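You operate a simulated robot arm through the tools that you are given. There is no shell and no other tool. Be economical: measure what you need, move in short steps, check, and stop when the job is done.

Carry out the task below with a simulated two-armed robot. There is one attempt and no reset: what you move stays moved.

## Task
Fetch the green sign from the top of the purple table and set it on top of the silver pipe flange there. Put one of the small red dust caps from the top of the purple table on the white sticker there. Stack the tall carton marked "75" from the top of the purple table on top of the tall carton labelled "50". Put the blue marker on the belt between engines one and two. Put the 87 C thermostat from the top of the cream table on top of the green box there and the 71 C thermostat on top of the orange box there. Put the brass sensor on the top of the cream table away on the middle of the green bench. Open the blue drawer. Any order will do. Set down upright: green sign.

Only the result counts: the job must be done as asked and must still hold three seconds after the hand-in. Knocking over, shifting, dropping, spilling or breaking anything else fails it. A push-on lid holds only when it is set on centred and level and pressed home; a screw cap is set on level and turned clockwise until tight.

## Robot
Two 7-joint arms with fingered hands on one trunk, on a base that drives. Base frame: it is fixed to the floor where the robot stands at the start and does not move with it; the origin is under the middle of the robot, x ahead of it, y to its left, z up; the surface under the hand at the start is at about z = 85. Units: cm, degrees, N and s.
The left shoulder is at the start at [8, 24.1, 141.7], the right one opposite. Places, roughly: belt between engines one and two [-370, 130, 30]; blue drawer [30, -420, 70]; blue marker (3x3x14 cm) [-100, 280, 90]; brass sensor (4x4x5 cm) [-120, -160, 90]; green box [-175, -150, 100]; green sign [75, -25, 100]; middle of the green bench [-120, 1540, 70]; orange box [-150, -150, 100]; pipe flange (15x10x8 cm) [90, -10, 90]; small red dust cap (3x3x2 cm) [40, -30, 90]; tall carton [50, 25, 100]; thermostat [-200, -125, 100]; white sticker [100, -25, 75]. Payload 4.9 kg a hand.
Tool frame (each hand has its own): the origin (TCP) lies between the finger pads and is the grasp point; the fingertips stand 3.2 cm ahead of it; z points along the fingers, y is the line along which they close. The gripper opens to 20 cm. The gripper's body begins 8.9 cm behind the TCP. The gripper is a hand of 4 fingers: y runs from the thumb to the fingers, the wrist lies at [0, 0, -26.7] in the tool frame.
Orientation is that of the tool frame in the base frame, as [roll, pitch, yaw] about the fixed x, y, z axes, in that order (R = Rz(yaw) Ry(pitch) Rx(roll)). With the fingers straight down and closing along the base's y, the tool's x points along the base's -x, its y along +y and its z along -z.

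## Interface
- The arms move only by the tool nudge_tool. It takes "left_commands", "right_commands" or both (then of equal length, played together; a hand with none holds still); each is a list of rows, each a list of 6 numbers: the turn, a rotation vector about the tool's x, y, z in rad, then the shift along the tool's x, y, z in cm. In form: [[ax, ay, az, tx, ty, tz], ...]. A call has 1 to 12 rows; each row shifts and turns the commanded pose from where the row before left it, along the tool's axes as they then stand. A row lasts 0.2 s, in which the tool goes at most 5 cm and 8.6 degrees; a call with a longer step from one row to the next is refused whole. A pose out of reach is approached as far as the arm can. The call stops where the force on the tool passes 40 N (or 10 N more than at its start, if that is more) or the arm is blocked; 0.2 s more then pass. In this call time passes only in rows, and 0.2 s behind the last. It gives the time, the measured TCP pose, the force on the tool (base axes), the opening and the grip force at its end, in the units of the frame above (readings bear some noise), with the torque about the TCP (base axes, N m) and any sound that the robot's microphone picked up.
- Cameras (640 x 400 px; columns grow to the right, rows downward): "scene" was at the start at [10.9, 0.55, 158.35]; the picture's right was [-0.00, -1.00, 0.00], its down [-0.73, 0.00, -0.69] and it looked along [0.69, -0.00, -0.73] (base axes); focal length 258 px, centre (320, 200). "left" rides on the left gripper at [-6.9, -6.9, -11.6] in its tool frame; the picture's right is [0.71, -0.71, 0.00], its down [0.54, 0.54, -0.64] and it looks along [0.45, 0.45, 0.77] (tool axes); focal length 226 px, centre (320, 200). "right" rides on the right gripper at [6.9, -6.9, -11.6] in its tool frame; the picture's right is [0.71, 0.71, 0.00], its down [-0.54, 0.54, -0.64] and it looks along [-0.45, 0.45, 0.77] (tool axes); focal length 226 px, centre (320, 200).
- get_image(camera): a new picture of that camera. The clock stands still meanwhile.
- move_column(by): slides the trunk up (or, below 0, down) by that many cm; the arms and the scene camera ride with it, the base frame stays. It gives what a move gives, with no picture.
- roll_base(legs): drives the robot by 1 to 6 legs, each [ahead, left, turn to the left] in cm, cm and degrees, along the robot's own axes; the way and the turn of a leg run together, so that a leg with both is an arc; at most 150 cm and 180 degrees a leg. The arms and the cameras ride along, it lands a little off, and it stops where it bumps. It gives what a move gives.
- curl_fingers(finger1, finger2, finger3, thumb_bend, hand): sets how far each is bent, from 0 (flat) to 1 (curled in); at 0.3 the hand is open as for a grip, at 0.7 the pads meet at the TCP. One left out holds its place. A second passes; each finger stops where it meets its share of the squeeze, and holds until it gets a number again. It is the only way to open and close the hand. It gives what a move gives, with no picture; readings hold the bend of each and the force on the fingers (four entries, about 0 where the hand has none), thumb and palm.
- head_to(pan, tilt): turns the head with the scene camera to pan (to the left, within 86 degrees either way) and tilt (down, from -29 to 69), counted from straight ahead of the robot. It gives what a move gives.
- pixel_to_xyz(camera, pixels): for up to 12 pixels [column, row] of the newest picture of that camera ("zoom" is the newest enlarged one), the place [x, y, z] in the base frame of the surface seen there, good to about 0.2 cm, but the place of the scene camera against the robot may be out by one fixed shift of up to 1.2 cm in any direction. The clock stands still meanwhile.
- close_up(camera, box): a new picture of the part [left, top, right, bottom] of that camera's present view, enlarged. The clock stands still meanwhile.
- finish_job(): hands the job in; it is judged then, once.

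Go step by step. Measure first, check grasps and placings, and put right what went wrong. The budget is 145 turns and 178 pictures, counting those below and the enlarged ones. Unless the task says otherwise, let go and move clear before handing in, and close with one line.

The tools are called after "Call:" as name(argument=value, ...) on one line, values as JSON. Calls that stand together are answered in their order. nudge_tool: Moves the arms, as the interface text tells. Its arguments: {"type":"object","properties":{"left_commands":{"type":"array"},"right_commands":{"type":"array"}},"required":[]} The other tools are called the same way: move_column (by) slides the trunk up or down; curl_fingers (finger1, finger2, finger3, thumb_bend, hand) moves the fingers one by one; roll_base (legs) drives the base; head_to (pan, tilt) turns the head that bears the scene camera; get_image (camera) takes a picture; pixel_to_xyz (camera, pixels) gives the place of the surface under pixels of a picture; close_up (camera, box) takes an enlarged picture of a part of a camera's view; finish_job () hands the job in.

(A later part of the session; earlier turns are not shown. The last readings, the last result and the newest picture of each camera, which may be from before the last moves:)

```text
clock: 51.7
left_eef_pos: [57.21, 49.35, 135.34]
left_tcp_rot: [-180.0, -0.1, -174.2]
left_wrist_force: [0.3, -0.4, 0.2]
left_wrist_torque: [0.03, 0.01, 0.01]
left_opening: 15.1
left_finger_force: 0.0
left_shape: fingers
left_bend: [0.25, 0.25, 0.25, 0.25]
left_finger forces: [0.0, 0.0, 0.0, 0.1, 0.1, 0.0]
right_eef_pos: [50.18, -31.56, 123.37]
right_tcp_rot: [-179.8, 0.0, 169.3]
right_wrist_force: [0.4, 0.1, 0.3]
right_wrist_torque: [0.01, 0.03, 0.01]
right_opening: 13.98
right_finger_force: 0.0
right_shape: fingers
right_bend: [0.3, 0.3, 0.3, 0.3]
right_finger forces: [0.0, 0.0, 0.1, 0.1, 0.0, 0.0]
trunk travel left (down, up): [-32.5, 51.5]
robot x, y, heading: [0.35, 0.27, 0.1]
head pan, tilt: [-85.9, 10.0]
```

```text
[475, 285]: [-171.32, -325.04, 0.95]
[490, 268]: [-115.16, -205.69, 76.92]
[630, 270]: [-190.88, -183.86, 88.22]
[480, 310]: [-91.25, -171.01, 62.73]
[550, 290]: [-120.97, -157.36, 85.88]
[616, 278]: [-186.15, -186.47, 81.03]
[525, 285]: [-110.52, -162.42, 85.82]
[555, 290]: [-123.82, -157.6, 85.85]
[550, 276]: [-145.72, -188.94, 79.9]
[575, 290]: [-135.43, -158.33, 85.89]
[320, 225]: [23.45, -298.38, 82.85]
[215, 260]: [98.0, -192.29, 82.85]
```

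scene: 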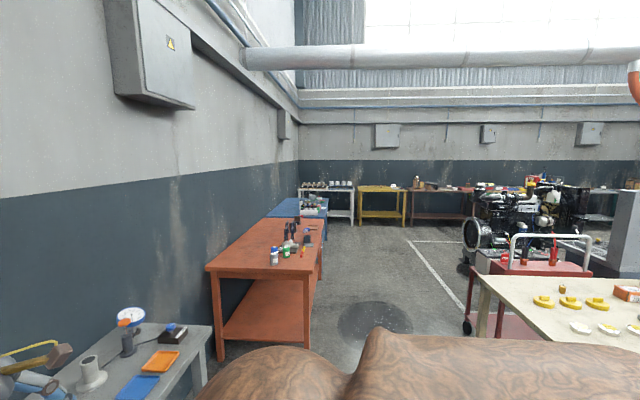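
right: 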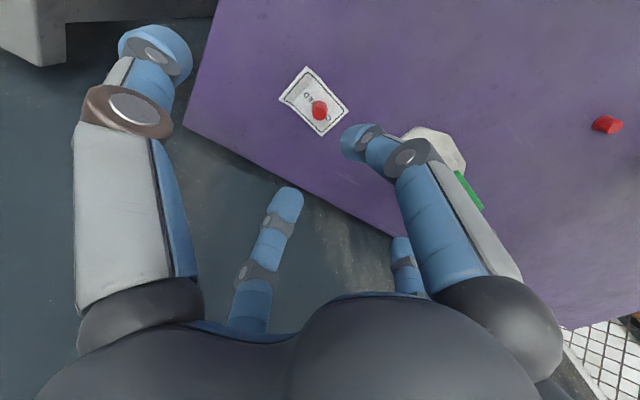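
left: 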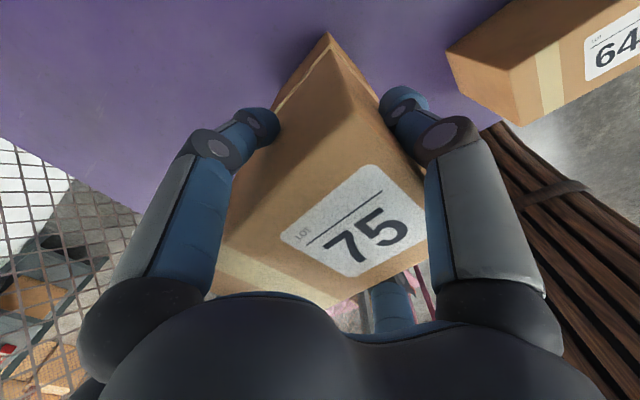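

Cream table top is z≈85.5 with its near-right corner about (-93,-165). Back away from the purple table 65 cm, then look around.

Call:
roll_base(legs=[[-65, 0, 0]])

Call:
head_to(pan=-86, tilt=35)

Call:
get_image(camera="scene")

Call:
head_to(pan=86, tilt=20)

Call:
get_image(camera="scene")

```text
clock: 55.3
left_eef_pos: [-7.84, 49.7, 135.29]
left_tcp_rot: [-180.0, 0.0, -173.6]
left_wrist_force: [0.0, 0.4, 0.8]
left_wrist_torque: [-0.03, 0.02, -0.03]
left_opening: 15.11
left_finger_force: 0.1
left_shape: fingers
left_bend: [0.25, 0.25, 0.25, 0.25]
left_finger forces: [0.1, 0.0, 0.0, 0.1, 0.1, 0.0]
right_eef_pos: [-13.87, -31.31, 123.38]
right_tcp_rot: [-179.8, -0.1, 170.0]
right_wrist_force: [-0.1, 0.8, 0.5]
right_wrist_torque: [-0.01, -0.02, 0.01]
right_opening: 14.0
right_finger_force: 0.0
right_shape: fingers
right_bend: [0.3, 0.3, 0.3, 0.3]
right_finger forces: [0.1, 0.0, 0.1, 0.1, 0.0, 0.0]
trunk travel left (down, up): [-32.5, 51.5]
robot x, y, heading: [-64.44, -0.85, 0.8]
head pan, tilt: [-85.9, 10.0]
```

```text
clock: 56.2
left_eef_pos: [-7.8, 49.65, 135.19]
left_tcp_rot: [-179.9, 0.0, -173.6]
left_wrist_force: [0.1, 0.2, 0.3]
left_wrist_torque: [0.01, -0.01, 0.01]
left_opening: 15.1
left_finger_force: 0.1
left_shape: fingers
left_bend: [0.25, 0.25, 0.25, 0.25]
left_finger forces: [0.0, 0.0, 0.1, 0.0, 0.0, 0.0]
right_eef_pos: [-14.06, -31.33, 123.39]
right_tcp_rot: [-179.8, -0.1, 170.0]
right_wrist_force: [-0.9, 1.1, -0.2]
right_wrist_torque: [0.01, -0.04, 0.04]
right_opening: 13.97
right_finger_force: 0.1
right_shape: fingers
right_bend: [0.3, 0.3, 0.3, 0.3]
right_finger forces: [0.1, 0.0, 0.0, 0.0, 0.0, 0.1]
trunk travel left (down, up): [-32.5, 51.5]
robot x, y, heading: [-64.52, -0.31, 0.7]
head pan, tilt: [-85.9, 35.0]
```

```text
125 pictures are left
```

scene: 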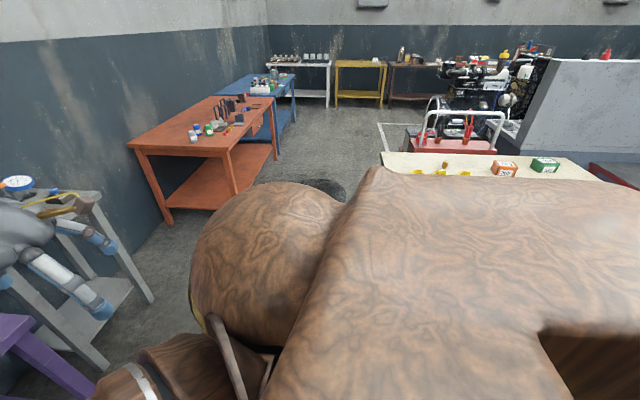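

```text
clock: 58.8
left_eef_pos: [-7.93, 49.61, 135.25]
left_tcp_rot: [180.0, 0.0, -173.6]
left_wrist_force: [1.0, 0.7, -1.0]
left_wrist_torque: [-0.01, 0.02, -0.01]
left_opening: 15.11
left_finger_force: 0.1
left_shape: fingers
left_bend: [0.25, 0.25, 0.25, 0.25]
left_finger forces: [0.0, 0.0, 0.1, 0.0, 0.0, 0.0]
right_eef_pos: [-14.1, -31.16, 123.43]
right_tcp_rot: [-179.9, -0.1, 170.0]
right_wrist_force: [-0.1, 0.0, -0.5]
right_wrist_torque: [-0.02, 0.02, 0.01]
right_opening: 14.0
right_finger_force: 0.0
right_shape: fingers
right_bend: [0.3, 0.3, 0.3, 0.3]
right_finger forces: [0.0, 0.1, 0.1, 0.0, 0.1, 0.0]
trunk travel left (down, up): [-32.5, 51.5]
robot x, y, heading: [-64.36, -0.29, 0.4]
head pan, tilt: [85.9, 20.0]
```

```text
124 pictures are left
```

scene: 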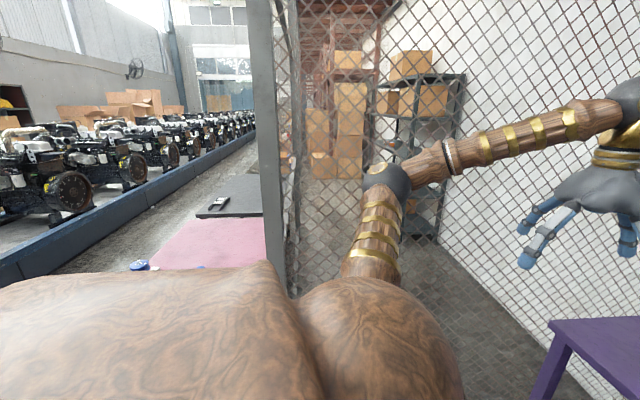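

The fence ends near x=-75 with the pink table beyond. Turn right 90° to face the cream table and look.

Call:
roll_base(legs=[[0, 0, -90]])

Call:
head_to(pan=-45, tilt=30)

Call:
get_image(camera="scene")

Call:
head_to(pan=-86, tilt=20)

Call:
get_image(camera="scene")

```text
clock: 63.0
left_eef_pos: [-15.21, -57.46, 135.36]
left_tcp_rot: [180.0, 0.0, 95.7]
left_wrist_force: [0.1, 0.5, -0.4]
left_wrist_torque: [0.0, -0.02, 0.01]
left_opening: 15.11
left_finger_force: 0.0
left_shape: fingers
left_bend: [0.25, 0.25, 0.25, 0.25]
left_finger forces: [0.1, 0.0, 0.0, 0.0, 0.0, 0.0]
right_eef_pos: [-96.02, -50.5, 123.37]
right_tcp_rot: [-179.8, -0.1, 79.5]
right_wrist_force: [-0.4, -0.4, -0.1]
right_wrist_torque: [0.01, 0.01, -0.04]
right_opening: 14.01
right_finger_force: 0.0
right_shape: fingers
right_bend: [0.3, 0.3, 0.3, 0.3]
right_finger forces: [0.1, 0.0, 0.1, 0.0, 0.0, 0.0]
trunk travel left (down, up): [-32.5, 51.5]
robot x, y, heading: [-64.59, -0.4, -89.9]
head pan, tilt: [85.9, 20.0]
```

```text
clock: 65.1
left_eef_pos: [-15.17, -57.52, 135.22]
left_tcp_rot: [180.0, 0.0, 95.8]
left_wrist_force: [-0.6, 0.0, 0.2]
left_wrist_torque: [-0.01, -0.02, 0.0]
left_opening: 15.07
left_finger_force: 0.0
left_shape: fingers
left_bend: [0.25, 0.25, 0.25, 0.25]
left_finger forces: [0.0, 0.1, 0.0, 0.1, 0.0, 0.0]
right_eef_pos: [-96.06, -50.57, 123.38]
right_tcp_rot: [-179.8, -0.1, 79.5]
right_wrist_force: [0.5, -0.1, 0.5]
right_wrist_torque: [-0.01, -0.02, 0.01]
right_opening: 14.0
right_finger_force: 0.0
right_shape: fingers
right_bend: [0.3, 0.3, 0.3, 0.3]
right_finger forces: [0.1, 0.0, 0.0, 0.0, 0.0, 0.1]
trunk travel left (down, up): [-32.5, 51.5]
robot x, y, heading: [-64.57, -0.58, -90.3]
head pan, tilt: [-45.0, 30.0]
```

```text
123 pictures are left
```

scene: 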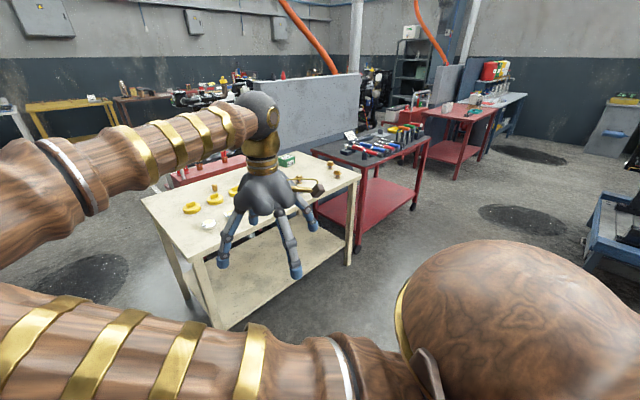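

```text
clock: 66.2
left_eef_pos: [-15.16, -57.43, 135.28]
left_tcp_rot: [-180.0, 0.0, 95.7]
left_wrist_force: [0.1, -0.3, 0.5]
left_wrist_torque: [-0.03, 0.0, 0.0]
left_opening: 15.11
left_finger_force: 0.1
left_shape: fingers
left_bend: [0.25, 0.25, 0.25, 0.25]
left_finger forces: [0.0, 0.0, 0.0, 0.0, 0.0, 0.0]
right_eef_pos: [-96.02, -50.54, 123.42]
right_tcp_rot: [-179.8, -0.1, 79.6]
right_wrist_force: [0.3, 0.2, 0.2]
right_wrist_torque: [0.01, -0.01, 0.02]
right_opening: 14.02
right_finger_force: 0.1
right_shape: fingers
right_bend: [0.3, 0.3, 0.3, 0.3]
right_finger forces: [0.0, 0.0, 0.0, 0.0, 0.0, 0.1]
trunk travel left (down, up): [-32.5, 51.5]
robot x, y, heading: [-64.57, -0.52, -90.0]
head pan, tilt: [-85.9, 20.0]
```

```text
122 pictures are left
```

scene: 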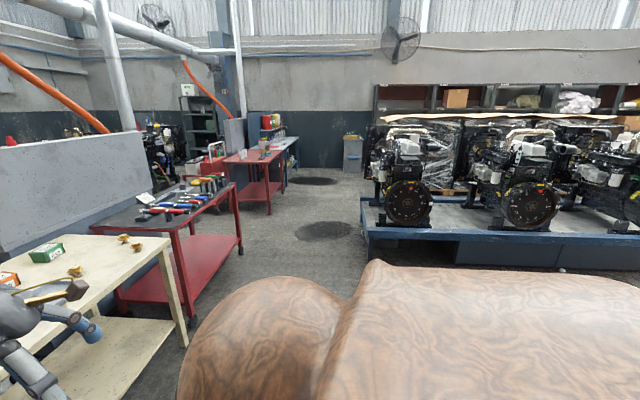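

Good overview: cream table ahead-right, belt with engines off to the right. Measure the cream table in a fresh view.

Call:
head_to(pan=-45, tilt=30)

Call:
close_up(camera="scene", box=[130, 130, 370, 330])

Call:
get_image(camera="scene")

Call:
pixel_to_xyz(camera="scene", pixels=[[142, 200], [203, 255], [357, 180], [270, 218], [205, 310], [228, 325], [352, 255], [300, 240], [192, 205], [214, 195]])

```text
clock: 67.3
left_eef_pos: [-15.21, -57.45, 135.32]
left_tcp_rot: [179.9, 0.0, 95.7]
left_wrist_force: [0.1, -0.1, -1.1]
left_wrist_torque: [0.01, -0.02, 0.02]
left_opening: 15.13
left_finger_force: 0.0
left_shape: fingers
left_bend: [0.25, 0.25, 0.25, 0.25]
left_finger forces: [0.0, 0.0, 0.1, 0.1, 0.1, 0.0]
right_eef_pos: [-95.97, -50.62, 123.32]
right_tcp_rot: [-179.8, -0.1, 79.5]
right_wrist_force: [-0.7, 0.0, -0.2]
right_wrist_torque: [-0.03, 0.03, 0.0]
right_opening: 13.99
right_finger_force: 0.0
right_shape: fingers
right_bend: [0.3, 0.3, 0.3, 0.3]
right_finger forces: [0.0, 0.1, 0.1, 0.0, 0.0, 0.1]
trunk travel left (down, up): [-32.5, 51.5]
robot x, y, heading: [-64.44, 0.13, -90.0]
head pan, tilt: [-45.0, 30.0]
```

```text
2.00 times, centred on (250, 230) of scene
```

zoom: 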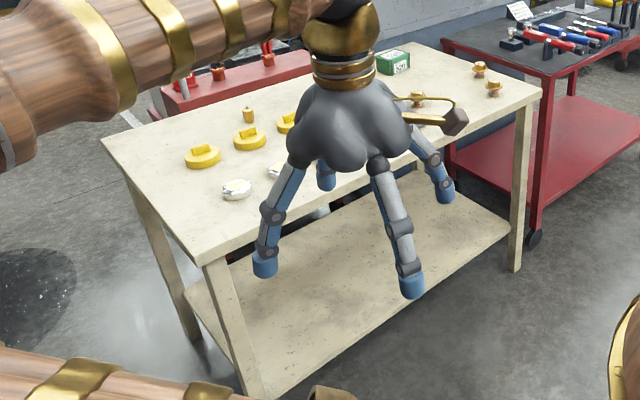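

```text
120 pictures are left
```

scene: 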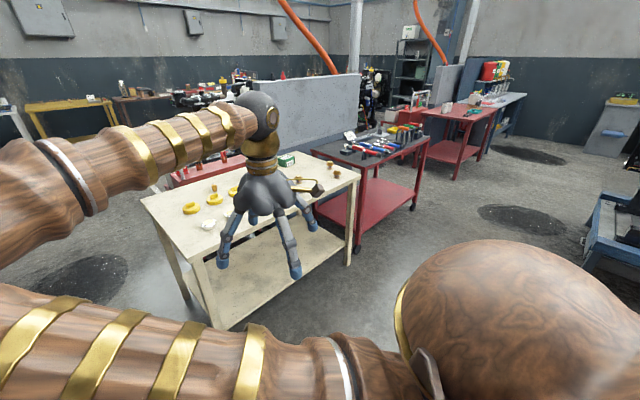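

```text
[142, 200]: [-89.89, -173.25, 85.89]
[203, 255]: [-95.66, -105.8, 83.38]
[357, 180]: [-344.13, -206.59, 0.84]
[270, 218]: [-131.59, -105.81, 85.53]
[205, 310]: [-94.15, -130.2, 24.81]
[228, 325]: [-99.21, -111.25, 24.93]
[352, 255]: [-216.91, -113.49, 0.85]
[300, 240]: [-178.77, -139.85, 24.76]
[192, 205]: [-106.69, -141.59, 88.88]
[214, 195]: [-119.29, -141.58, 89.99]
```

Cream table spans x −216…−92, y −174…−106. Drive to stand at about (−155,−74) facing it.

Call:
roll_base(legs=[[0, -90, 0], [73, 0, 0]])

Call:
head_to(pan=-15, tilt=47)

Call:
get_image(camera="scene")

Call:
get_image(camera="right")

Call:
get_image(camera="left")

```text
clock: 75.6
left_eef_pos: [-104.03, -131.3, 135.3]
left_tcp_rot: [-180.0, 0.0, 96.3]
left_wrist_force: [0.3, -0.2, 0.0]
left_wrist_torque: [-0.01, -0.01, -0.02]
left_opening: 15.11
left_finger_force: 0.0
left_shape: fingers
left_bend: [0.25, 0.25, 0.25, 0.25]
left_finger forces: [0.0, 0.1, 0.1, 0.0, 0.0, 0.0]
right_eef_pos: [-185.02, -125.02, 123.54]
right_tcp_rot: [-179.8, 0.0, 79.9]
right_wrist_force: [-0.9, 0.0, -0.2]
right_wrist_torque: [-0.03, 0.02, -0.01]
right_opening: 14.02
right_finger_force: 0.1
right_shape: fingers
right_bend: [0.3, 0.3, 0.3, 0.3]
right_finger forces: [0.1, 0.0, 0.0, 0.0, 0.0, 0.1]
trunk travel left (down, up): [-32.5, 51.5]
robot x, y, heading: [-153.65, -74.92, -89.4]
head pan, tilt: [-45.0, 30.0]
```

```text
clock: 76.6
left_eef_pos: [-104.04, -131.38, 135.34]
left_tcp_rot: [-180.0, 0.0, 96.2]
left_wrist_force: [0.3, -0.2, 0.2]
left_wrist_torque: [0.01, 0.0, 0.01]
left_opening: 15.09
left_finger_force: 0.1
left_shape: fingers
left_bend: [0.25, 0.25, 0.25, 0.25]
left_finger forces: [0.0, 0.0, 0.0, 0.0, 0.1, 0.1]
right_eef_pos: [-184.9, -125.16, 123.46]
right_tcp_rot: [-179.7, -0.1, 80.0]
right_wrist_force: [0.3, 0.9, -0.3]
right_wrist_torque: [-0.04, -0.01, 0.0]
right_opening: 14.01
right_finger_force: 0.0
right_shape: fingers
right_bend: [0.3, 0.3, 0.3, 0.3]
right_finger forces: [0.0, 0.0, 0.0, 0.1, 0.0, 0.0]
trunk travel left (down, up): [-32.5, 51.5]
robot x, y, heading: [-153.87, -74.5, -89.4]
head pan, tilt: [-15.0, 47.0]
```

```text
119 pictures are left
```

scene: 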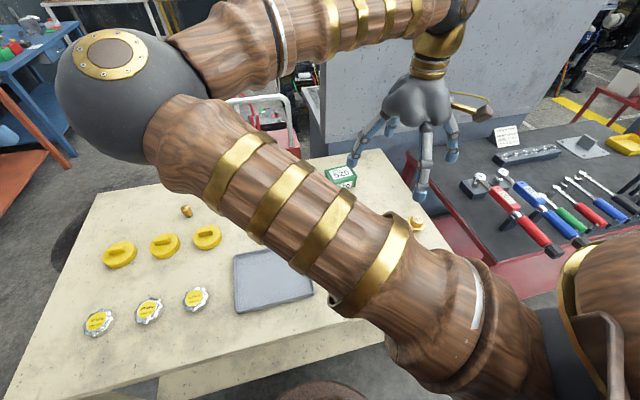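

```text
118 pictures are left
```

right: 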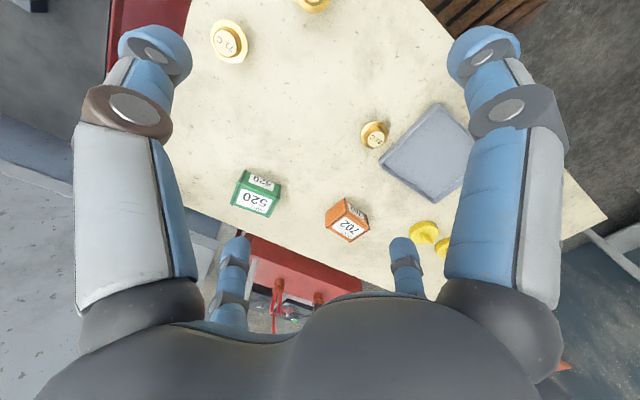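

```text
117 pictures are left
```

left: 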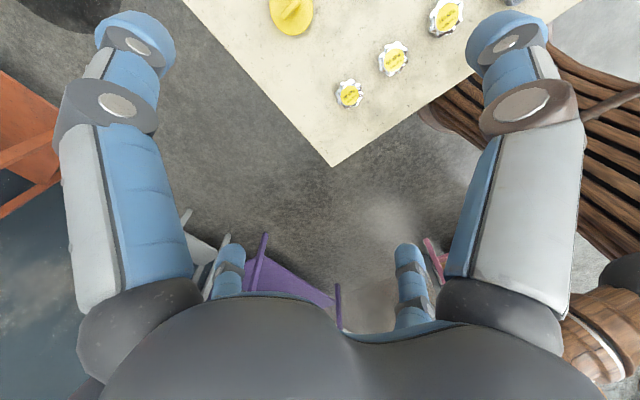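

Three brass thermostats at right-view (230,40), (313,3), (375,135). Zoom to read them.

Call:
close_up(camera="right", box=[200, 0, 400, 160])

Call:
close_up(camera="right", box=[220, 110, 400, 250])

Call:
close_up(camera="scene", box=[60, 180, 260, 350])

Call:
pixel_to_xyz(camera="right", pixels=[[230, 40], [313, 3], [375, 133], [256, 190], [348, 218], [240, 173], [278, 185], [240, 205], [275, 215], [345, 198], [367, 217], [352, 240]])

```text
2.50 times, centred on (300, 80) of right
```

zoom: 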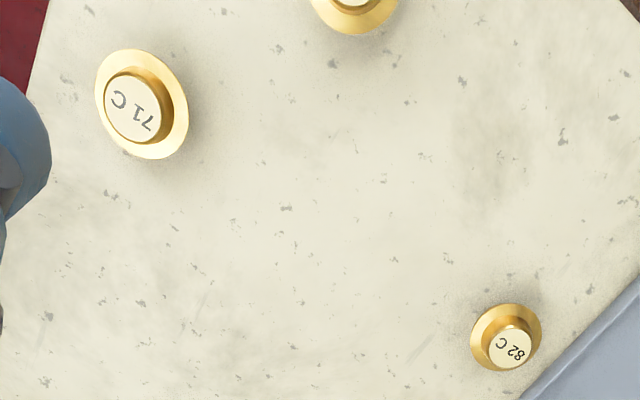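

```text
2.86 times, centred on (310, 180) of right
```

zoom: 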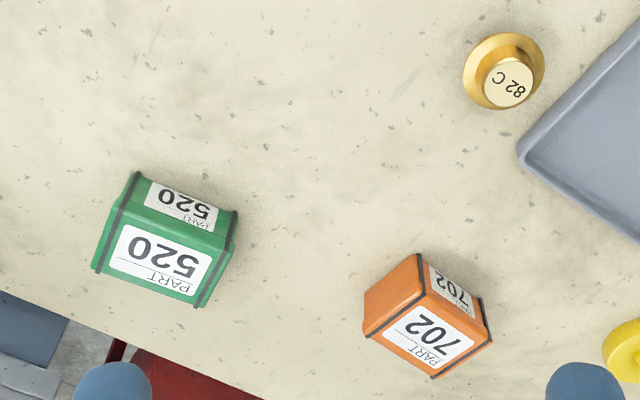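

```text
2.35 times, centred on (160, 265) of scene
```

zoom: 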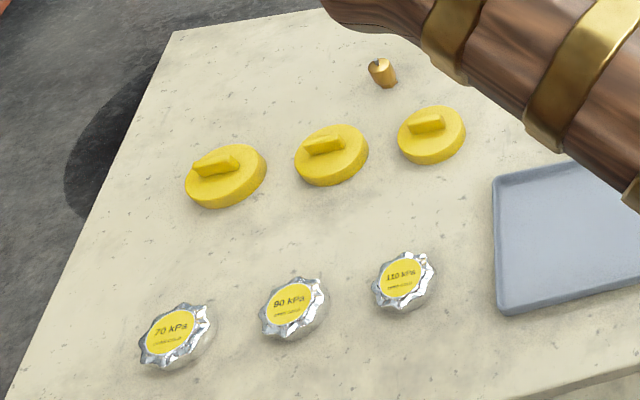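

```text
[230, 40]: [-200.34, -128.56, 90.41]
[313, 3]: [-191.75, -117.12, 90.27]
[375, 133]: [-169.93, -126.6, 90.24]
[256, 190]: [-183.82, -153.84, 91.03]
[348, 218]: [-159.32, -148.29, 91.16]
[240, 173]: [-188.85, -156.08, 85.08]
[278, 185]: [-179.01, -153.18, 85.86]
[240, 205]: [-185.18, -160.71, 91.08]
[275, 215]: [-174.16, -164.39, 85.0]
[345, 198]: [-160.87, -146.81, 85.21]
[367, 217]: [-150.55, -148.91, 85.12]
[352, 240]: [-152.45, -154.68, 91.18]
```

71 C at (−200.3,−128.6), 82 C at (−170,−126.6); the third at (−191.7,−117) should be 87 C. Move the hand back to see it, lower.

Call:
nudge_tool(right_commands=[[0, 0, 0, 3.8, -2, 2], [0, 0, 0, 3.8, -2, 2], [0, 0, 0, 3.8, -2, 2], [0, 0, 0, 3.8, -2, 2]])

Call:
get_image(camera="right")

Call:
get_image(camera="scene")

```text
clock: 77.6
left_eef_pos: [-104.19, -131.47, 135.29]
left_tcp_rot: [179.9, 0.0, 96.3]
left_wrist_force: [-0.1, 0.3, 0.0]
left_wrist_torque: [0.01, -0.01, 0.0]
left_opening: 15.12
left_finger_force: 0.0
left_shape: fingers
left_bend: [0.25, 0.25, 0.25, 0.25]
left_finger forces: [0.0, 0.0, 0.0, 0.0, 0.0, 0.1]
right_eef_pos: [-190.88, -110.38, 116.15]
right_tcp_rot: [-179.9, -0.2, 80.0]
right_wrist_force: [0.4, -0.7, 0.4]
right_wrist_torque: [-0.02, -0.03, -0.02]
right_opening: 13.99
right_finger_force: 0.1
right_shape: fingers
right_bend: [0.3, 0.3, 0.3, 0.3]
right_finger forces: [0.0, 0.1, 0.1, 0.1, 0.0, 0.1]
right hand out of reach, approached as far as the arm can: row 4
trunk travel left (down, up): [-32.5, 51.5]
robot x, y, heading: [-153.69, -74.48, -89.4]
head pan, tilt: [-15.0, 47.0]
```

```text
113 pictures are left
```

right: 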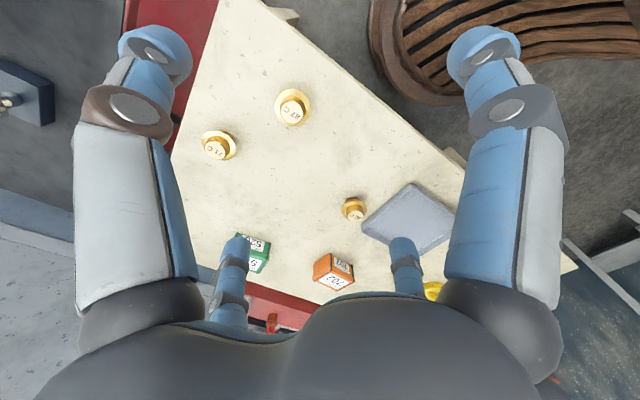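

```text
112 pictures are left
```

scene: 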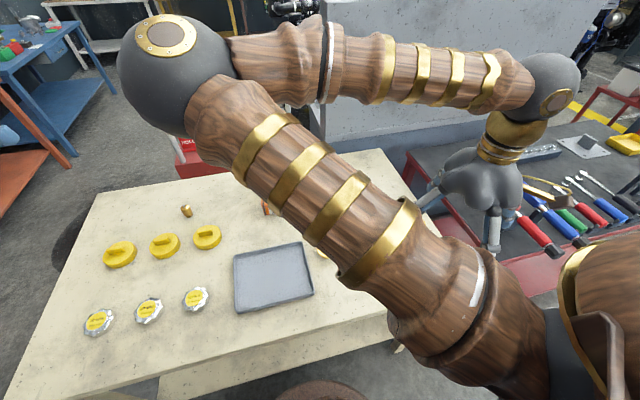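

Call:
close_up(camera="right", box=[190, 70, 330, 170])

Call:
pixel_to_xyz(camera="zoom", pixels=[[470, 185], [425, 130], [545, 130], [460, 100], [530, 200], [118, 355], [110, 320], [205, 320], [490, 245], [170, 290]])

```text
4.00 times, centred on (260, 120) of right
```

zoom: 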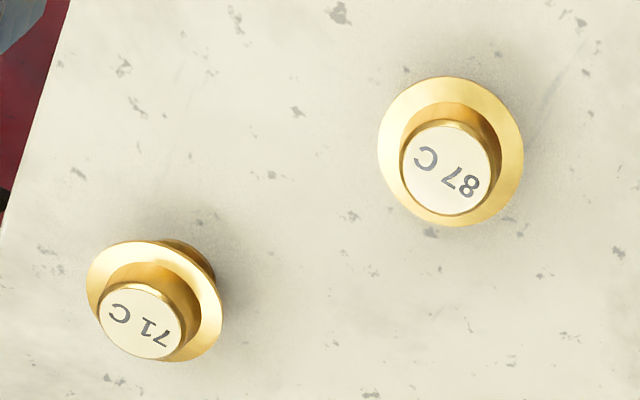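

```text
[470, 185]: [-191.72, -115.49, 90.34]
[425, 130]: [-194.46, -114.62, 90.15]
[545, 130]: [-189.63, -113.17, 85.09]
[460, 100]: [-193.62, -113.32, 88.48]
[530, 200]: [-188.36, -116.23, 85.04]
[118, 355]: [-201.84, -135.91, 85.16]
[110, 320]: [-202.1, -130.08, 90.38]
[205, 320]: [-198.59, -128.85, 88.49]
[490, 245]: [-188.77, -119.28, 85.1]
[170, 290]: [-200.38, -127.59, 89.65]
```

87 C confirmed at zoom (451,167) and 71 C at (141,320). Get exact tops.

Call:
pixel_to_xyz(camera="zoom", pixels=[[451, 167], [405, 167], [497, 167], [451, 125], [451, 210], [141, 320], [141, 290], [141, 352], [385, 150], [518, 150]])

Call:
close_up(camera="right", box=[220, 220, 380, 310])

```text
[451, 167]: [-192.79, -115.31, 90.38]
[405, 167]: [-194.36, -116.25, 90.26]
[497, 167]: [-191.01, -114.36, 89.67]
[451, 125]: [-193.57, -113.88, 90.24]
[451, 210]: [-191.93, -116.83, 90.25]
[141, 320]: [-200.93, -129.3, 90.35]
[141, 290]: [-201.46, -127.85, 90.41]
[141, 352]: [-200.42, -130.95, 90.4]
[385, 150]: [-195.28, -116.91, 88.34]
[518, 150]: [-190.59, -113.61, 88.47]
```

```text
4.00 times, centred on (300, 265) of right
```

zoom: 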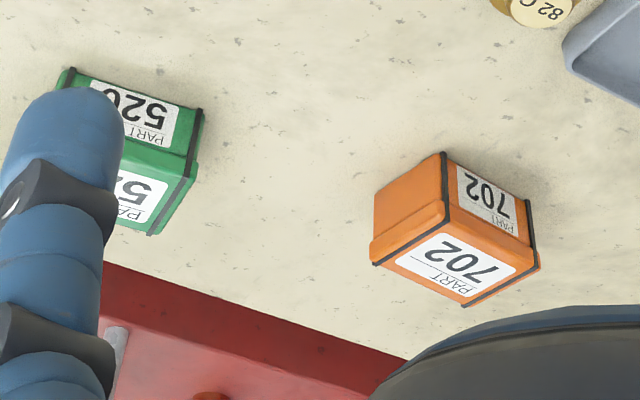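

87 C at (−192.8,−115.35). Pre-bend fingers 1/3 to 0.55 and move above it.

Call:
pixel_to_xyz(camera="zoom", pixels=[[450, 208], [538, 268], [464, 303], [374, 260], [455, 257], [195, 170], [155, 232], [130, 140]])

Call:
curl_fingers(hand="right", finger1=0.54, finger3=0.54)

Call:
nudge_tool(right_commands=[[0, 0, 0, -1.73, -0.33, 4], [0, 0, 0, -1.73, -0.33, 4], [0, 0, 0, -1.74, -0.34, 4], [0, 0, 0, 0, 0, 4], [0, 0, 0, 0, 0, 3]])

Call:
get_image(camera="right")

```text
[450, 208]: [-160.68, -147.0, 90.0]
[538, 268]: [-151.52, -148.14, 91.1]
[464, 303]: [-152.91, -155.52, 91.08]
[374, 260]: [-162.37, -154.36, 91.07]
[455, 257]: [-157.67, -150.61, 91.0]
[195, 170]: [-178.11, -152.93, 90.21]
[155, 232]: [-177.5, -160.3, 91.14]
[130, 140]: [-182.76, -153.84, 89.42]
```

```text
clock: 78.6
left_eef_pos: [-103.96, -131.36, 135.26]
left_tcp_rot: [179.9, 0.0, 96.2]
left_wrist_force: [-0.6, -0.3, 0.3]
left_wrist_torque: [0.0, 0.0, 0.03]
left_opening: 15.12
left_finger_force: 0.0
left_shape: fingers
left_bend: [0.25, 0.25, 0.25, 0.25]
left_finger forces: [0.0, 0.1, 0.1, 0.0, 0.1, 0.0]
right_eef_pos: [-190.71, -110.25, 116.18]
right_tcp_rot: [-179.7, -0.2, 80.0]
right_wrist_force: [0.0, 0.9, -0.4]
right_wrist_torque: [0.01, 0.02, 0.02]
right_opening: 10.59
right_finger_force: 0.1
right_shape: fingers
right_bend: [0.54, 0.3, 0.54, 0.3]
right_finger forces: [0.1, 0.0, 0.0, 0.0, 0.0, 0.0]
trunk travel left (down, up): [-32.5, 51.5]
robot x, y, heading: [-153.8, -74.68, -89.6]
head pan, tilt: [-15.0, 47.0]
```

```text
clock: 79.8
left_eef_pos: [-104.15, -131.41, 135.23]
left_tcp_rot: [180.0, 0.0, 96.3]
left_wrist_force: [0.2, -0.1, 0.8]
left_wrist_torque: [0.02, -0.02, -0.01]
left_opening: 15.12
left_finger_force: 0.0
left_shape: fingers
left_bend: [0.25, 0.25, 0.25, 0.25]
left_finger forces: [0.0, 0.0, 0.0, 0.1, 0.0, 0.0]
right_eef_pos: [-192.89, -115.24, 97.21]
right_tcp_rot: [-179.8, -0.2, 80.0]
right_wrist_force: [-0.5, 0.0, -0.2]
right_wrist_torque: [-0.02, 0.0, -0.02]
right_opening: 10.57
right_finger_force: 0.1
right_shape: fingers
right_bend: [0.54, 0.3, 0.54, 0.3]
right_finger forces: [0.0, 0.0, 0.0, 0.0, 0.0, 0.1]
trunk travel left (down, up): [-32.5, 51.5]
robot x, y, heading: [-153.87, -75.09, -89.5]
head pan, tilt: [-15.0, 47.0]
```

```text
109 pictures are left
```

right: 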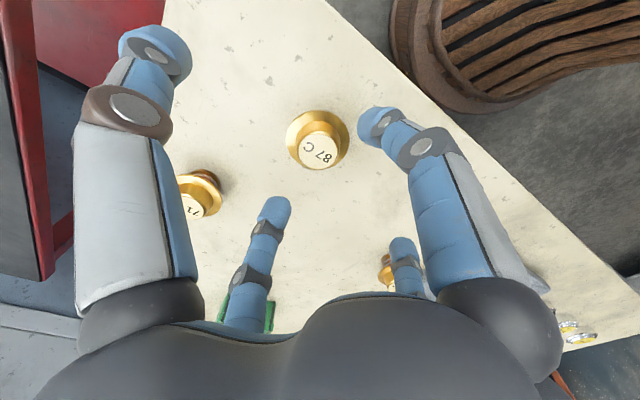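

87 C is centred between the two pre-bent fingers. Descend to 92.3 and pinch.

Call:
nudge_tool(right_commands=[[0, 0, 0, 0, 0, 3], [0, 0, 0, 0, 0, 1.9]])

Call:
curl_fingers(hand="right", finger1=0.74, finger3=0.74)

Call:
get_image(camera="right")

```text
clock: 80.4
left_eef_pos: [-104.18, -131.44, 135.25]
left_tcp_rot: [-180.0, 0.0, 96.3]
left_wrist_force: [0.4, -0.1, 0.2]
left_wrist_torque: [0.05, 0.0, 0.02]
left_opening: 15.09
left_finger_force: 0.1
left_shape: fingers
left_bend: [0.25, 0.25, 0.25, 0.25]
left_finger forces: [0.0, 0.0, 0.0, 0.1, 0.0, 0.0]
right_eef_pos: [-192.82, -115.09, 92.23]
right_tcp_rot: [-179.8, 0.0, 80.0]
right_wrist_force: [-0.7, -0.6, 0.1]
right_wrist_torque: [0.01, 0.03, -0.01]
right_opening: 10.58
right_finger_force: 0.0
right_shape: fingers
right_bend: [0.54, 0.3, 0.54, 0.3]
right_finger forces: [0.0, 0.0, 0.0, 0.1, 0.0, 0.0]
trunk travel left (down, up): [-32.5, 51.5]
robot x, y, heading: [-153.95, -74.33, -89.7]
head pan, tilt: [-15.0, 47.0]
```

```text
clock: 81.4
left_eef_pos: [-103.99, -131.4, 135.26]
left_tcp_rot: [180.0, 0.0, 96.3]
left_wrist_force: [0.5, -0.6, -0.2]
left_wrist_torque: [-0.01, -0.03, -0.01]
left_opening: 15.08
left_finger_force: 0.1
left_shape: fingers
left_bend: [0.25, 0.25, 0.25, 0.25]
left_finger forces: [0.0, 0.0, 0.1, 0.0, 0.0, 0.1]
right_eef_pos: [-192.81, -115.27, 92.28]
right_tcp_rot: [-179.8, -0.1, 79.9]
right_wrist_force: [-0.1, 0.7, 0.4]
right_wrist_torque: [0.02, 0.02, 0.03]
right_opening: 9.91
right_finger_force: 7.1
right_shape: fingers
right_bend: [0.63, 0.3, 0.63, 0.3]
right_finger forces: [6.8, 0.1, 6.3, 0.0, 0.0, 0.0]
trunk travel left (down, up): [-32.5, 51.5]
robot x, y, heading: [-154.07, -74.84, -89.6]
head pan, tilt: [-15.0, 47.0]
```

```text
108 pictures are left
```

right: 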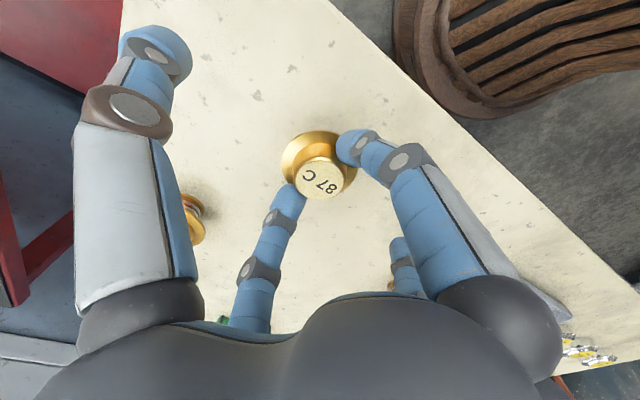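

Grip is symmetric. Lift 12 cm and move partway toward the green box to see it.

Call:
nudge_tool(right_commands=[[0, 0, 0, 0, 0, -2], [0, 0, 0, 0, 0, -4.5], [0, 0, 0, 0, 0, -4.5], [0, 0, 0, 0, 0, -4], [0, 0, 0, -4.32, 1.98, 0], [0, 0, 0, -4.32, 1.98, 0], [0, 0, 0, -4.32, 1.98, 0], [0, 0, 0, -4.32, 1.98, 0], [0, 0, 0, -4.32, 1.98, 0]])

Call:
get_image(camera="right")

```text
clock: 83.4
left_eef_pos: [-104.0, -131.74, 135.18]
left_tcp_rot: [180.0, -0.1, 96.3]
left_wrist_force: [0.2, 0.3, -1.3]
left_wrist_torque: [0.03, -0.01, -0.01]
left_opening: 15.1
left_finger_force: 0.1
left_shape: fingers
left_bend: [0.25, 0.25, 0.25, 0.25]
left_finger forces: [0.0, 0.0, 0.0, 0.1, 0.0, 0.1]
right_eef_pos: [-186.81, -138.36, 106.88]
right_tcp_rot: [-179.8, -0.3, 79.9]
right_wrist_force: [-0.1, -0.4, -0.6]
right_wrist_torque: [0.03, -0.03, -0.01]
right_opening: 9.95
right_finger_force: 6.6
right_shape: fingers
right_bend: [0.63, 0.3, 0.63, 0.3]
right_finger forces: [6.3, 0.0, 6.3, 0.0, 0.0, 0.0]
trunk travel left (down, up): [-32.5, 51.5]
robot x, y, heading: [-153.57, -74.59, -89.5]
head pan, tilt: [-15.0, 47.0]
```

```text
107 pictures are left
```

right: 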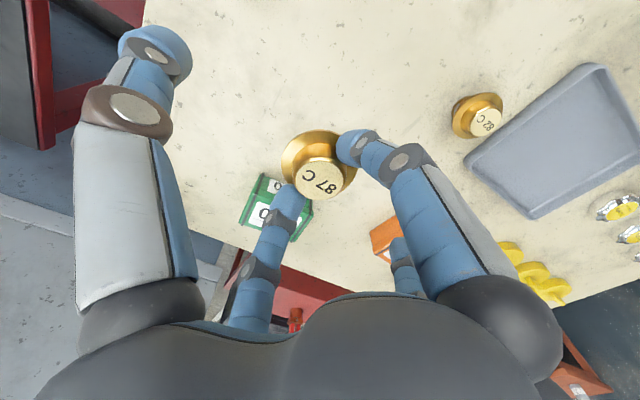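

Call:
close_up(camera="right", box=[225, 130, 365, 250])

Call:
pixel_to_xyz(camera="zoom", pixels=[[160, 280], [65, 308], [130, 300], [300, 340], [330, 335], [165, 345], [365, 290], [410, 165], [380, 190], [70, 300], [140, 215], [105, 290]])

```text
3.33 times, centred on (295, 190) of right
```

zoom: 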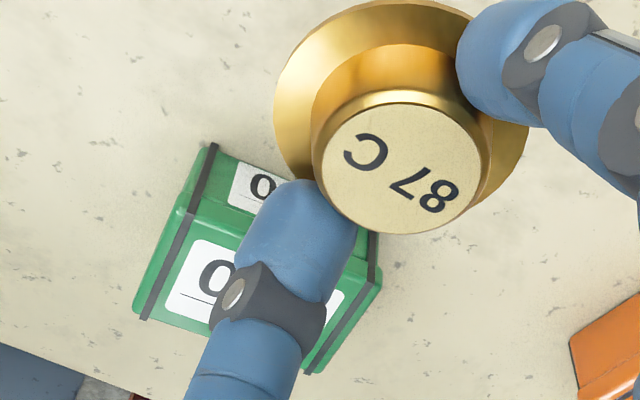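

```text
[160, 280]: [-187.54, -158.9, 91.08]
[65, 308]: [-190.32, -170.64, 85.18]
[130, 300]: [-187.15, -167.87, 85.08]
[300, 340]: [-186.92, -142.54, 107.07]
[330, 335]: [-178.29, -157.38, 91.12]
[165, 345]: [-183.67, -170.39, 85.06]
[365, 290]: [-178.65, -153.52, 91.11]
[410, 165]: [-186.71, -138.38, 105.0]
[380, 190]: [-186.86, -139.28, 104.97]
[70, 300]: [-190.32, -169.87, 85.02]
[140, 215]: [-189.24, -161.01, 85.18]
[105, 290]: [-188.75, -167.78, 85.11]
```

Call:
pixel_to_xyz(camera="zoom", pixels=[[187, 222], [140, 308], [312, 368], [374, 288], [210, 335], [400, 172], [330, 150], [480, 150]])

```text
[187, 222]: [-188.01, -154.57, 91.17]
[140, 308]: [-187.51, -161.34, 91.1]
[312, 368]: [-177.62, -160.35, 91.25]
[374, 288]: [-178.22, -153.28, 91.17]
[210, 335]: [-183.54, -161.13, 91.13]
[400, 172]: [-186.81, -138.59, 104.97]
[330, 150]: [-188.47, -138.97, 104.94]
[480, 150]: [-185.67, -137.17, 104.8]
```

Green box top centre (−182.85,−157.4). Move over it and lower.

Call:
nudge_tool(right_commands=[[0, 0, 0, -4.48, 1.795, 0], [0, 0, 0, -4.48, 1.795, 0], [0, 0, 0, -4.48, 1.795, 0], [0, 0, 0, -4.48, 1.795, 0], [0, 0, 0, 0, 0, 4], [0, 0, 0, 0, 0, 3.4], [0, 0, 0, 0, 0, 0.3], [0, 0, 0, 0, 0, 0.2]])

Call:
close_up(camera="right", box=[225, 130, 365, 250])

Call:
pixel_to_xyz(camera="zoom", pixels=[[400, 172], [330, 150], [480, 150], [230, 250], [200, 150]])

```text
clock: 85.2
left_eef_pos: [-104.15, -131.42, 135.26]
left_tcp_rot: [180.0, 0.1, 96.4]
left_wrist_force: [-0.4, 1.0, -0.2]
left_wrist_torque: [0.02, 0.0, 0.02]
left_opening: 15.09
left_finger_force: 0.0
left_shape: fingers
left_bend: [0.25, 0.25, 0.25, 0.25]
left_finger forces: [0.0, 0.0, 0.0, 0.0, 0.0, 0.0]
right_eef_pos: [-182.99, -157.21, 99.13]
right_tcp_rot: [-179.8, -0.1, 80.0]
right_wrist_force: [-0.7, 0.2, 0.4]
right_wrist_torque: [0.02, 0.02, -0.01]
right_opening: 9.94
right_finger_force: 6.2
right_shape: fingers
right_bend: [0.63, 0.3, 0.63, 0.3]
right_finger forces: [6.2, 0.1, 6.3, 0.0, 0.0, 0.1]
trunk travel left (down, up): [-32.5, 51.5]
robot x, y, heading: [-154.19, -74.45, -89.4]
head pan, tilt: [-15.0, 47.0]
```

```text
3.33 times, centred on (295, 190) of right
```

zoom: 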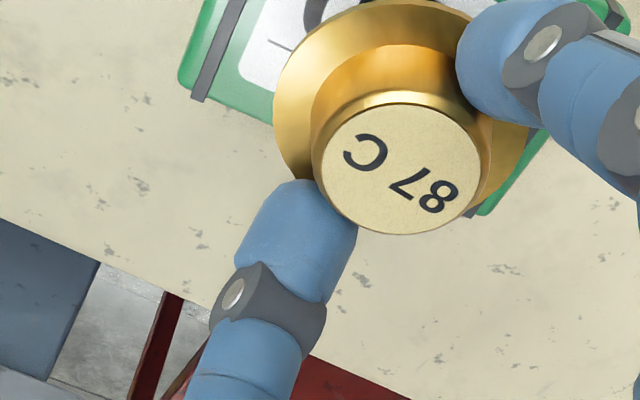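

```text
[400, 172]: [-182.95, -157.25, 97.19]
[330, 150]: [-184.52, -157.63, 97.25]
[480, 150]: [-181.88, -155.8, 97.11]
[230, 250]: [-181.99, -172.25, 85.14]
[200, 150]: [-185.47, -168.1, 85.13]
```

Bottom ≈ 91.8; another 0.7 cm down in small steps.

Call:
nudge_tool(right_commands=[[0, 0, 0, 0, 0, 0.4], [0, 0, 0, 0, 0, 0.15], [0, 0, 0, 0, 0, 0.12], [0, 0, 0, 0, 0, 0.1]])

```text
clock: 86.2
left_eef_pos: [-104.14, -131.47, 135.22]
left_tcp_rot: [-180.0, 0.0, 96.3]
left_wrist_force: [0.0, -0.8, 1.2]
left_wrist_torque: [-0.01, 0.02, 0.03]
left_opening: 15.11
left_finger_force: 0.1
left_shape: fingers
left_bend: [0.25, 0.25, 0.25, 0.25]
left_finger forces: [0.0, 0.0, 0.0, 0.0, 0.1, 0.0]
right_eef_pos: [-183.02, -157.15, 98.42]
right_tcp_rot: [-179.8, -0.2, 79.9]
right_wrist_force: [0.2, 0.4, -0.7]
right_wrist_torque: [-0.02, 0.0, 0.01]
right_opening: 9.95
right_finger_force: 6.8
right_shape: fingers
right_bend: [0.63, 0.3, 0.63, 0.3]
right_finger forces: [6.2, 0.0, 6.3, 0.0, 0.1, 0.1]
trunk travel left (down, up): [-32.5, 51.5]
robot x, y, heading: [-154.05, -74.47, -89.6]
head pan, tilt: [-15.0, 47.0]
```

Call:
nudge_tool(right_commands=[[0, 0, 0, 0, 0, 0.1], [0, 0, 0, 0, 0, 0.1]])

```text
clock: 86.8
left_eef_pos: [-104.1, -131.3, 135.36]
left_tcp_rot: [179.9, 0.0, 96.3]
left_wrist_force: [-0.2, -0.6, 0.3]
left_wrist_torque: [0.01, 0.0, -0.02]
left_opening: 15.1
left_finger_force: 0.1
left_shape: fingers
left_bend: [0.25, 0.25, 0.25, 0.25]
left_finger forces: [0.0, 0.0, 0.0, 0.1, 0.0, 0.0]
right_eef_pos: [-183.02, -157.21, 98.33]
right_tcp_rot: [-179.8, 0.0, 79.9]
right_wrist_force: [-1.4, -0.5, 2.8]
right_wrist_torque: [-0.06, 0.07, 0.0]
right_opening: 9.94
right_finger_force: 6.1
right_shape: fingers
right_bend: [0.63, 0.3, 0.63, 0.3]
right_finger forces: [6.3, 0.1, 6.9, 0.0, 0.1, 0.1]
trunk travel left (down, up): [-32.5, 51.5]
robot x, y, heading: [-153.64, -74.45, -89.6]
head pan, tilt: [-15.0, 47.0]
```

Contact felt. Release and rise, then look.

Call:
curl_fingers(hand="right", finger1=0.54, finger3=0.54)

Call:
nudge_tool(right_commands=[[0, 0, 0, 0, 0, -3], [0, 0, 0, 0, 0, -4.5], [0, 0, 0, 0, 0, -4.5], [0, 0, 0, 4.5, -1, 0], [0, 0, 0, 4.5, -1, 0]])

Call:
get_image(camera="right")

```text
clock: 87.8
left_eef_pos: [-103.99, -131.43, 135.39]
left_tcp_rot: [180.0, 0.1, 96.3]
left_wrist_force: [0.5, 0.1, -0.8]
left_wrist_torque: [0.0, 0.04, -0.03]
left_opening: 15.11
left_finger_force: 0.1
left_shape: fingers
left_bend: [0.25, 0.25, 0.25, 0.25]
left_finger forces: [0.0, 0.0, 0.0, 0.1, 0.1, 0.0]
right_eef_pos: [-182.92, -157.12, 98.17]
right_tcp_rot: [-179.8, -0.1, 80.0]
right_wrist_force: [0.2, 0.2, 0.3]
right_wrist_torque: [0.0, 0.02, -0.01]
right_opening: 10.59
right_finger_force: 0.0
right_shape: fingers
right_bend: [0.54, 0.3, 0.54, 0.3]
right_finger forces: [0.1, 0.0, 0.1, 0.1, 0.0, 0.0]
trunk travel left (down, up): [-32.5, 51.5]
robot x, y, heading: [-154.05, -74.69, -89.3]
head pan, tilt: [-15.0, 47.0]
```

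```text
clock: 89.0
left_eef_pos: [-104.01, -131.19, 135.39]
left_tcp_rot: [-179.9, 0.1, 96.4]
left_wrist_force: [-0.1, 0.2, -0.8]
left_wrist_torque: [-0.08, 0.0, 0.02]
left_opening: 15.12
left_finger_force: 0.0
left_shape: fingers
left_bend: [0.25, 0.25, 0.25, 0.25]
left_finger forces: [0.0, 0.0, 0.1, 0.1, 0.0, 0.0]
right_eef_pos: [-183.34, -147.61, 110.71]
right_tcp_rot: [-179.8, 0.0, 80.1]
right_wrist_force: [0.1, -0.3, -0.4]
right_wrist_torque: [-0.05, 0.0, 0.01]
right_opening: 10.58
right_finger_force: 0.0
right_shape: fingers
right_bend: [0.54, 0.3, 0.54, 0.3]
right_finger forces: [0.0, 0.0, 0.0, 0.0, 0.1, 0.0]
trunk travel left (down, up): [-32.5, 51.5]
robot x, y, heading: [-154.01, -74.47, -89.7]
head pan, tilt: [-15.0, 47.0]
```

```text
104 pictures are left
```

right: 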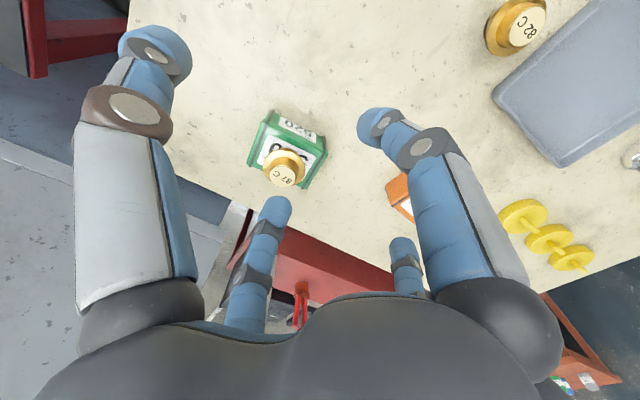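

87 C stands on the green box. Move over the 71 C at (−200.95,−129.35).

Call:
nudge_tool(right_commands=[[0, 0, 0, 2.48, -3.43, 0], [0, 0, 0, 2.48, -3.43, 0], [0, 0, 0, 2.48, -3.43, 0], [0, 0, 0, 2.48, -3.43, 0], [0, 0, 0, 2.48, -3.43, 0], [0, 0, 0, 2.48, -3.43, 0], [0, 0, 0, 0, 0, 4.5], [0, 0, 0, 0, 0, 4.5], [0, 0, 0, 0, 0, 4]])

Call:
get_image(camera="right")

Call:
close_up(camera="right", box=[260, 90, 380, 190])

Call:
pixel_to_xyz(camera="zoom", pixels=[[300, 220], [320, 240], [340, 260], [320, 200], [340, 220]])

```text
clock: 91.0
left_eef_pos: [-104.31, -131.39, 135.33]
left_tcp_rot: [-180.0, 0.1, 96.3]
left_wrist_force: [0.0, -0.4, 0.4]
left_wrist_torque: [0.02, -0.02, -0.03]
left_opening: 15.1
left_finger_force: 0.1
left_shape: fingers
left_bend: [0.25, 0.25, 0.25, 0.25]
left_finger forces: [0.1, 0.0, 0.1, 0.0, 0.1, 0.0]
right_eef_pos: [-201.35, -129.64, 97.2]
right_tcp_rot: [-179.9, -0.1, 80.0]
right_wrist_force: [0.3, 0.0, 0.4]
right_wrist_torque: [0.0, -0.04, -0.02]
right_opening: 10.57
right_finger_force: 0.0
right_shape: fingers
right_bend: [0.54, 0.3, 0.54, 0.3]
right_finger forces: [0.1, 0.1, 0.0, 0.0, 0.1, 0.0]
trunk travel left (down, up): [-32.5, 51.5]
robot x, y, heading: [-153.53, -74.7, -89.4]
head pan, tilt: [-15.0, 47.0]
```

```text
103 pictures are left
```

right: 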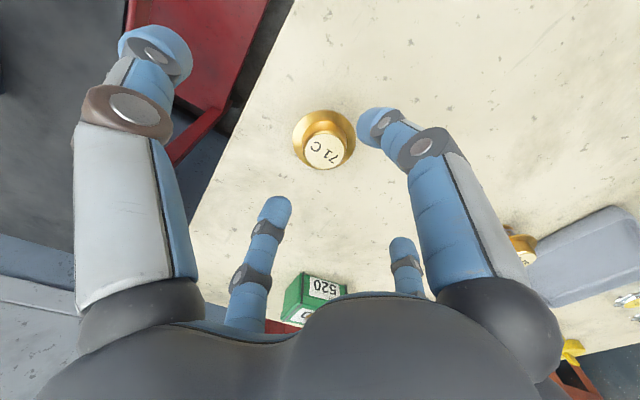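

```text
4.00 times, centred on (320, 140) of right
```

zoom: 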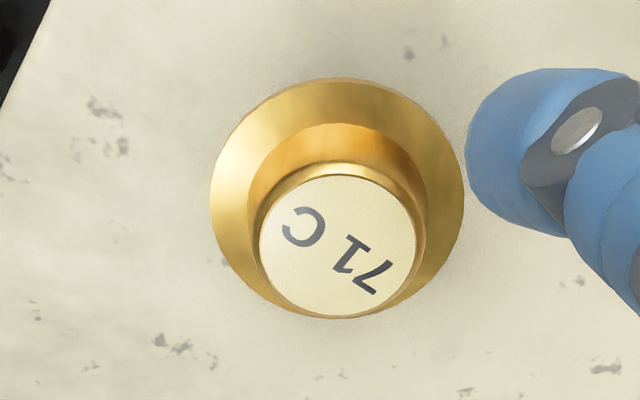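

```text
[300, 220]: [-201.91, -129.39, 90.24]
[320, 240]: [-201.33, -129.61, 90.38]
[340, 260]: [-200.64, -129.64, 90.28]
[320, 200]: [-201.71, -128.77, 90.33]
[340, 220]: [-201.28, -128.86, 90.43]
```

71 C centre ≈ (−200.85,−129.4); shift slightly, descend, and pinch.

Call:
nudge_tool(right_commands=[[0, 0, 0, 0.33, 0.42, 3], [0, 0, 0, 0, 0, 1.9]])

Call:
curl_fingers(hand="right", finger1=0.74, finger3=0.74)

Call:
get_image(camera="right")

```text
clock: 91.6
left_eef_pos: [-104.05, -131.52, 135.29]
left_tcp_rot: [179.9, 0.0, 96.3]
left_wrist_force: [0.3, -0.4, 0.6]
left_wrist_torque: [0.04, 0.02, -0.02]
left_opening: 15.09
left_finger_force: 0.1
left_shape: fingers
left_bend: [0.25, 0.25, 0.25, 0.25]
left_finger forces: [0.0, 0.0, 0.0, 0.0, 0.1, 0.0]
right_eef_pos: [-200.77, -129.42, 92.63]
right_tcp_rot: [-179.8, -0.1, 79.8]
right_wrist_force: [0.4, -0.9, -0.6]
right_wrist_torque: [0.0, -0.02, 0.01]
right_opening: 10.54
right_finger_force: 0.0
right_shape: fingers
right_bend: [0.54, 0.3, 0.54, 0.3]
right_finger forces: [0.1, 0.0, 0.0, 0.0, 0.0, 0.0]
trunk travel left (down, up): [-32.5, 51.5]
robot x, y, heading: [-153.72, -74.63, -89.6]
head pan, tilt: [-15.0, 47.0]
```

```text
clock: 92.6
left_eef_pos: [-104.05, -131.42, 135.27]
left_tcp_rot: [-180.0, 0.0, 96.3]
left_wrist_force: [0.3, -0.4, 0.0]
left_wrist_torque: [-0.03, 0.02, 0.01]
left_opening: 15.11
left_finger_force: 0.0
left_shape: fingers
left_bend: [0.25, 0.25, 0.25, 0.25]
left_finger forces: [0.1, 0.1, 0.0, 0.0, 0.0, 0.1]
right_eef_pos: [-200.83, -129.38, 92.72]
right_tcp_rot: [-179.9, -0.1, 79.8]
right_wrist_force: [-0.1, 0.3, 0.9]
right_wrist_torque: [0.04, -0.01, 0.05]
right_opening: 9.78
right_finger_force: 6.8
right_shape: fingers
right_bend: [0.64, 0.3, 0.64, 0.3]
right_finger forces: [7.3, 0.1, 7.1, 0.1, 0.0, 0.0]
trunk travel left (down, up): [-32.5, 51.5]
robot x, y, heading: [-154.22, -74.41, -89.7]
head pan, tilt: [-15.0, 47.0]
```

```text
101 pictures are left
```

right: 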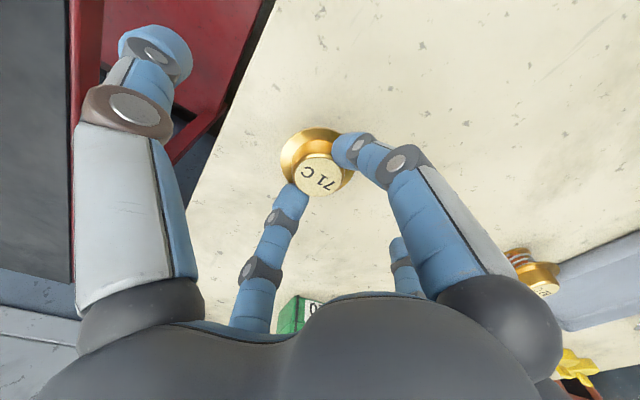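

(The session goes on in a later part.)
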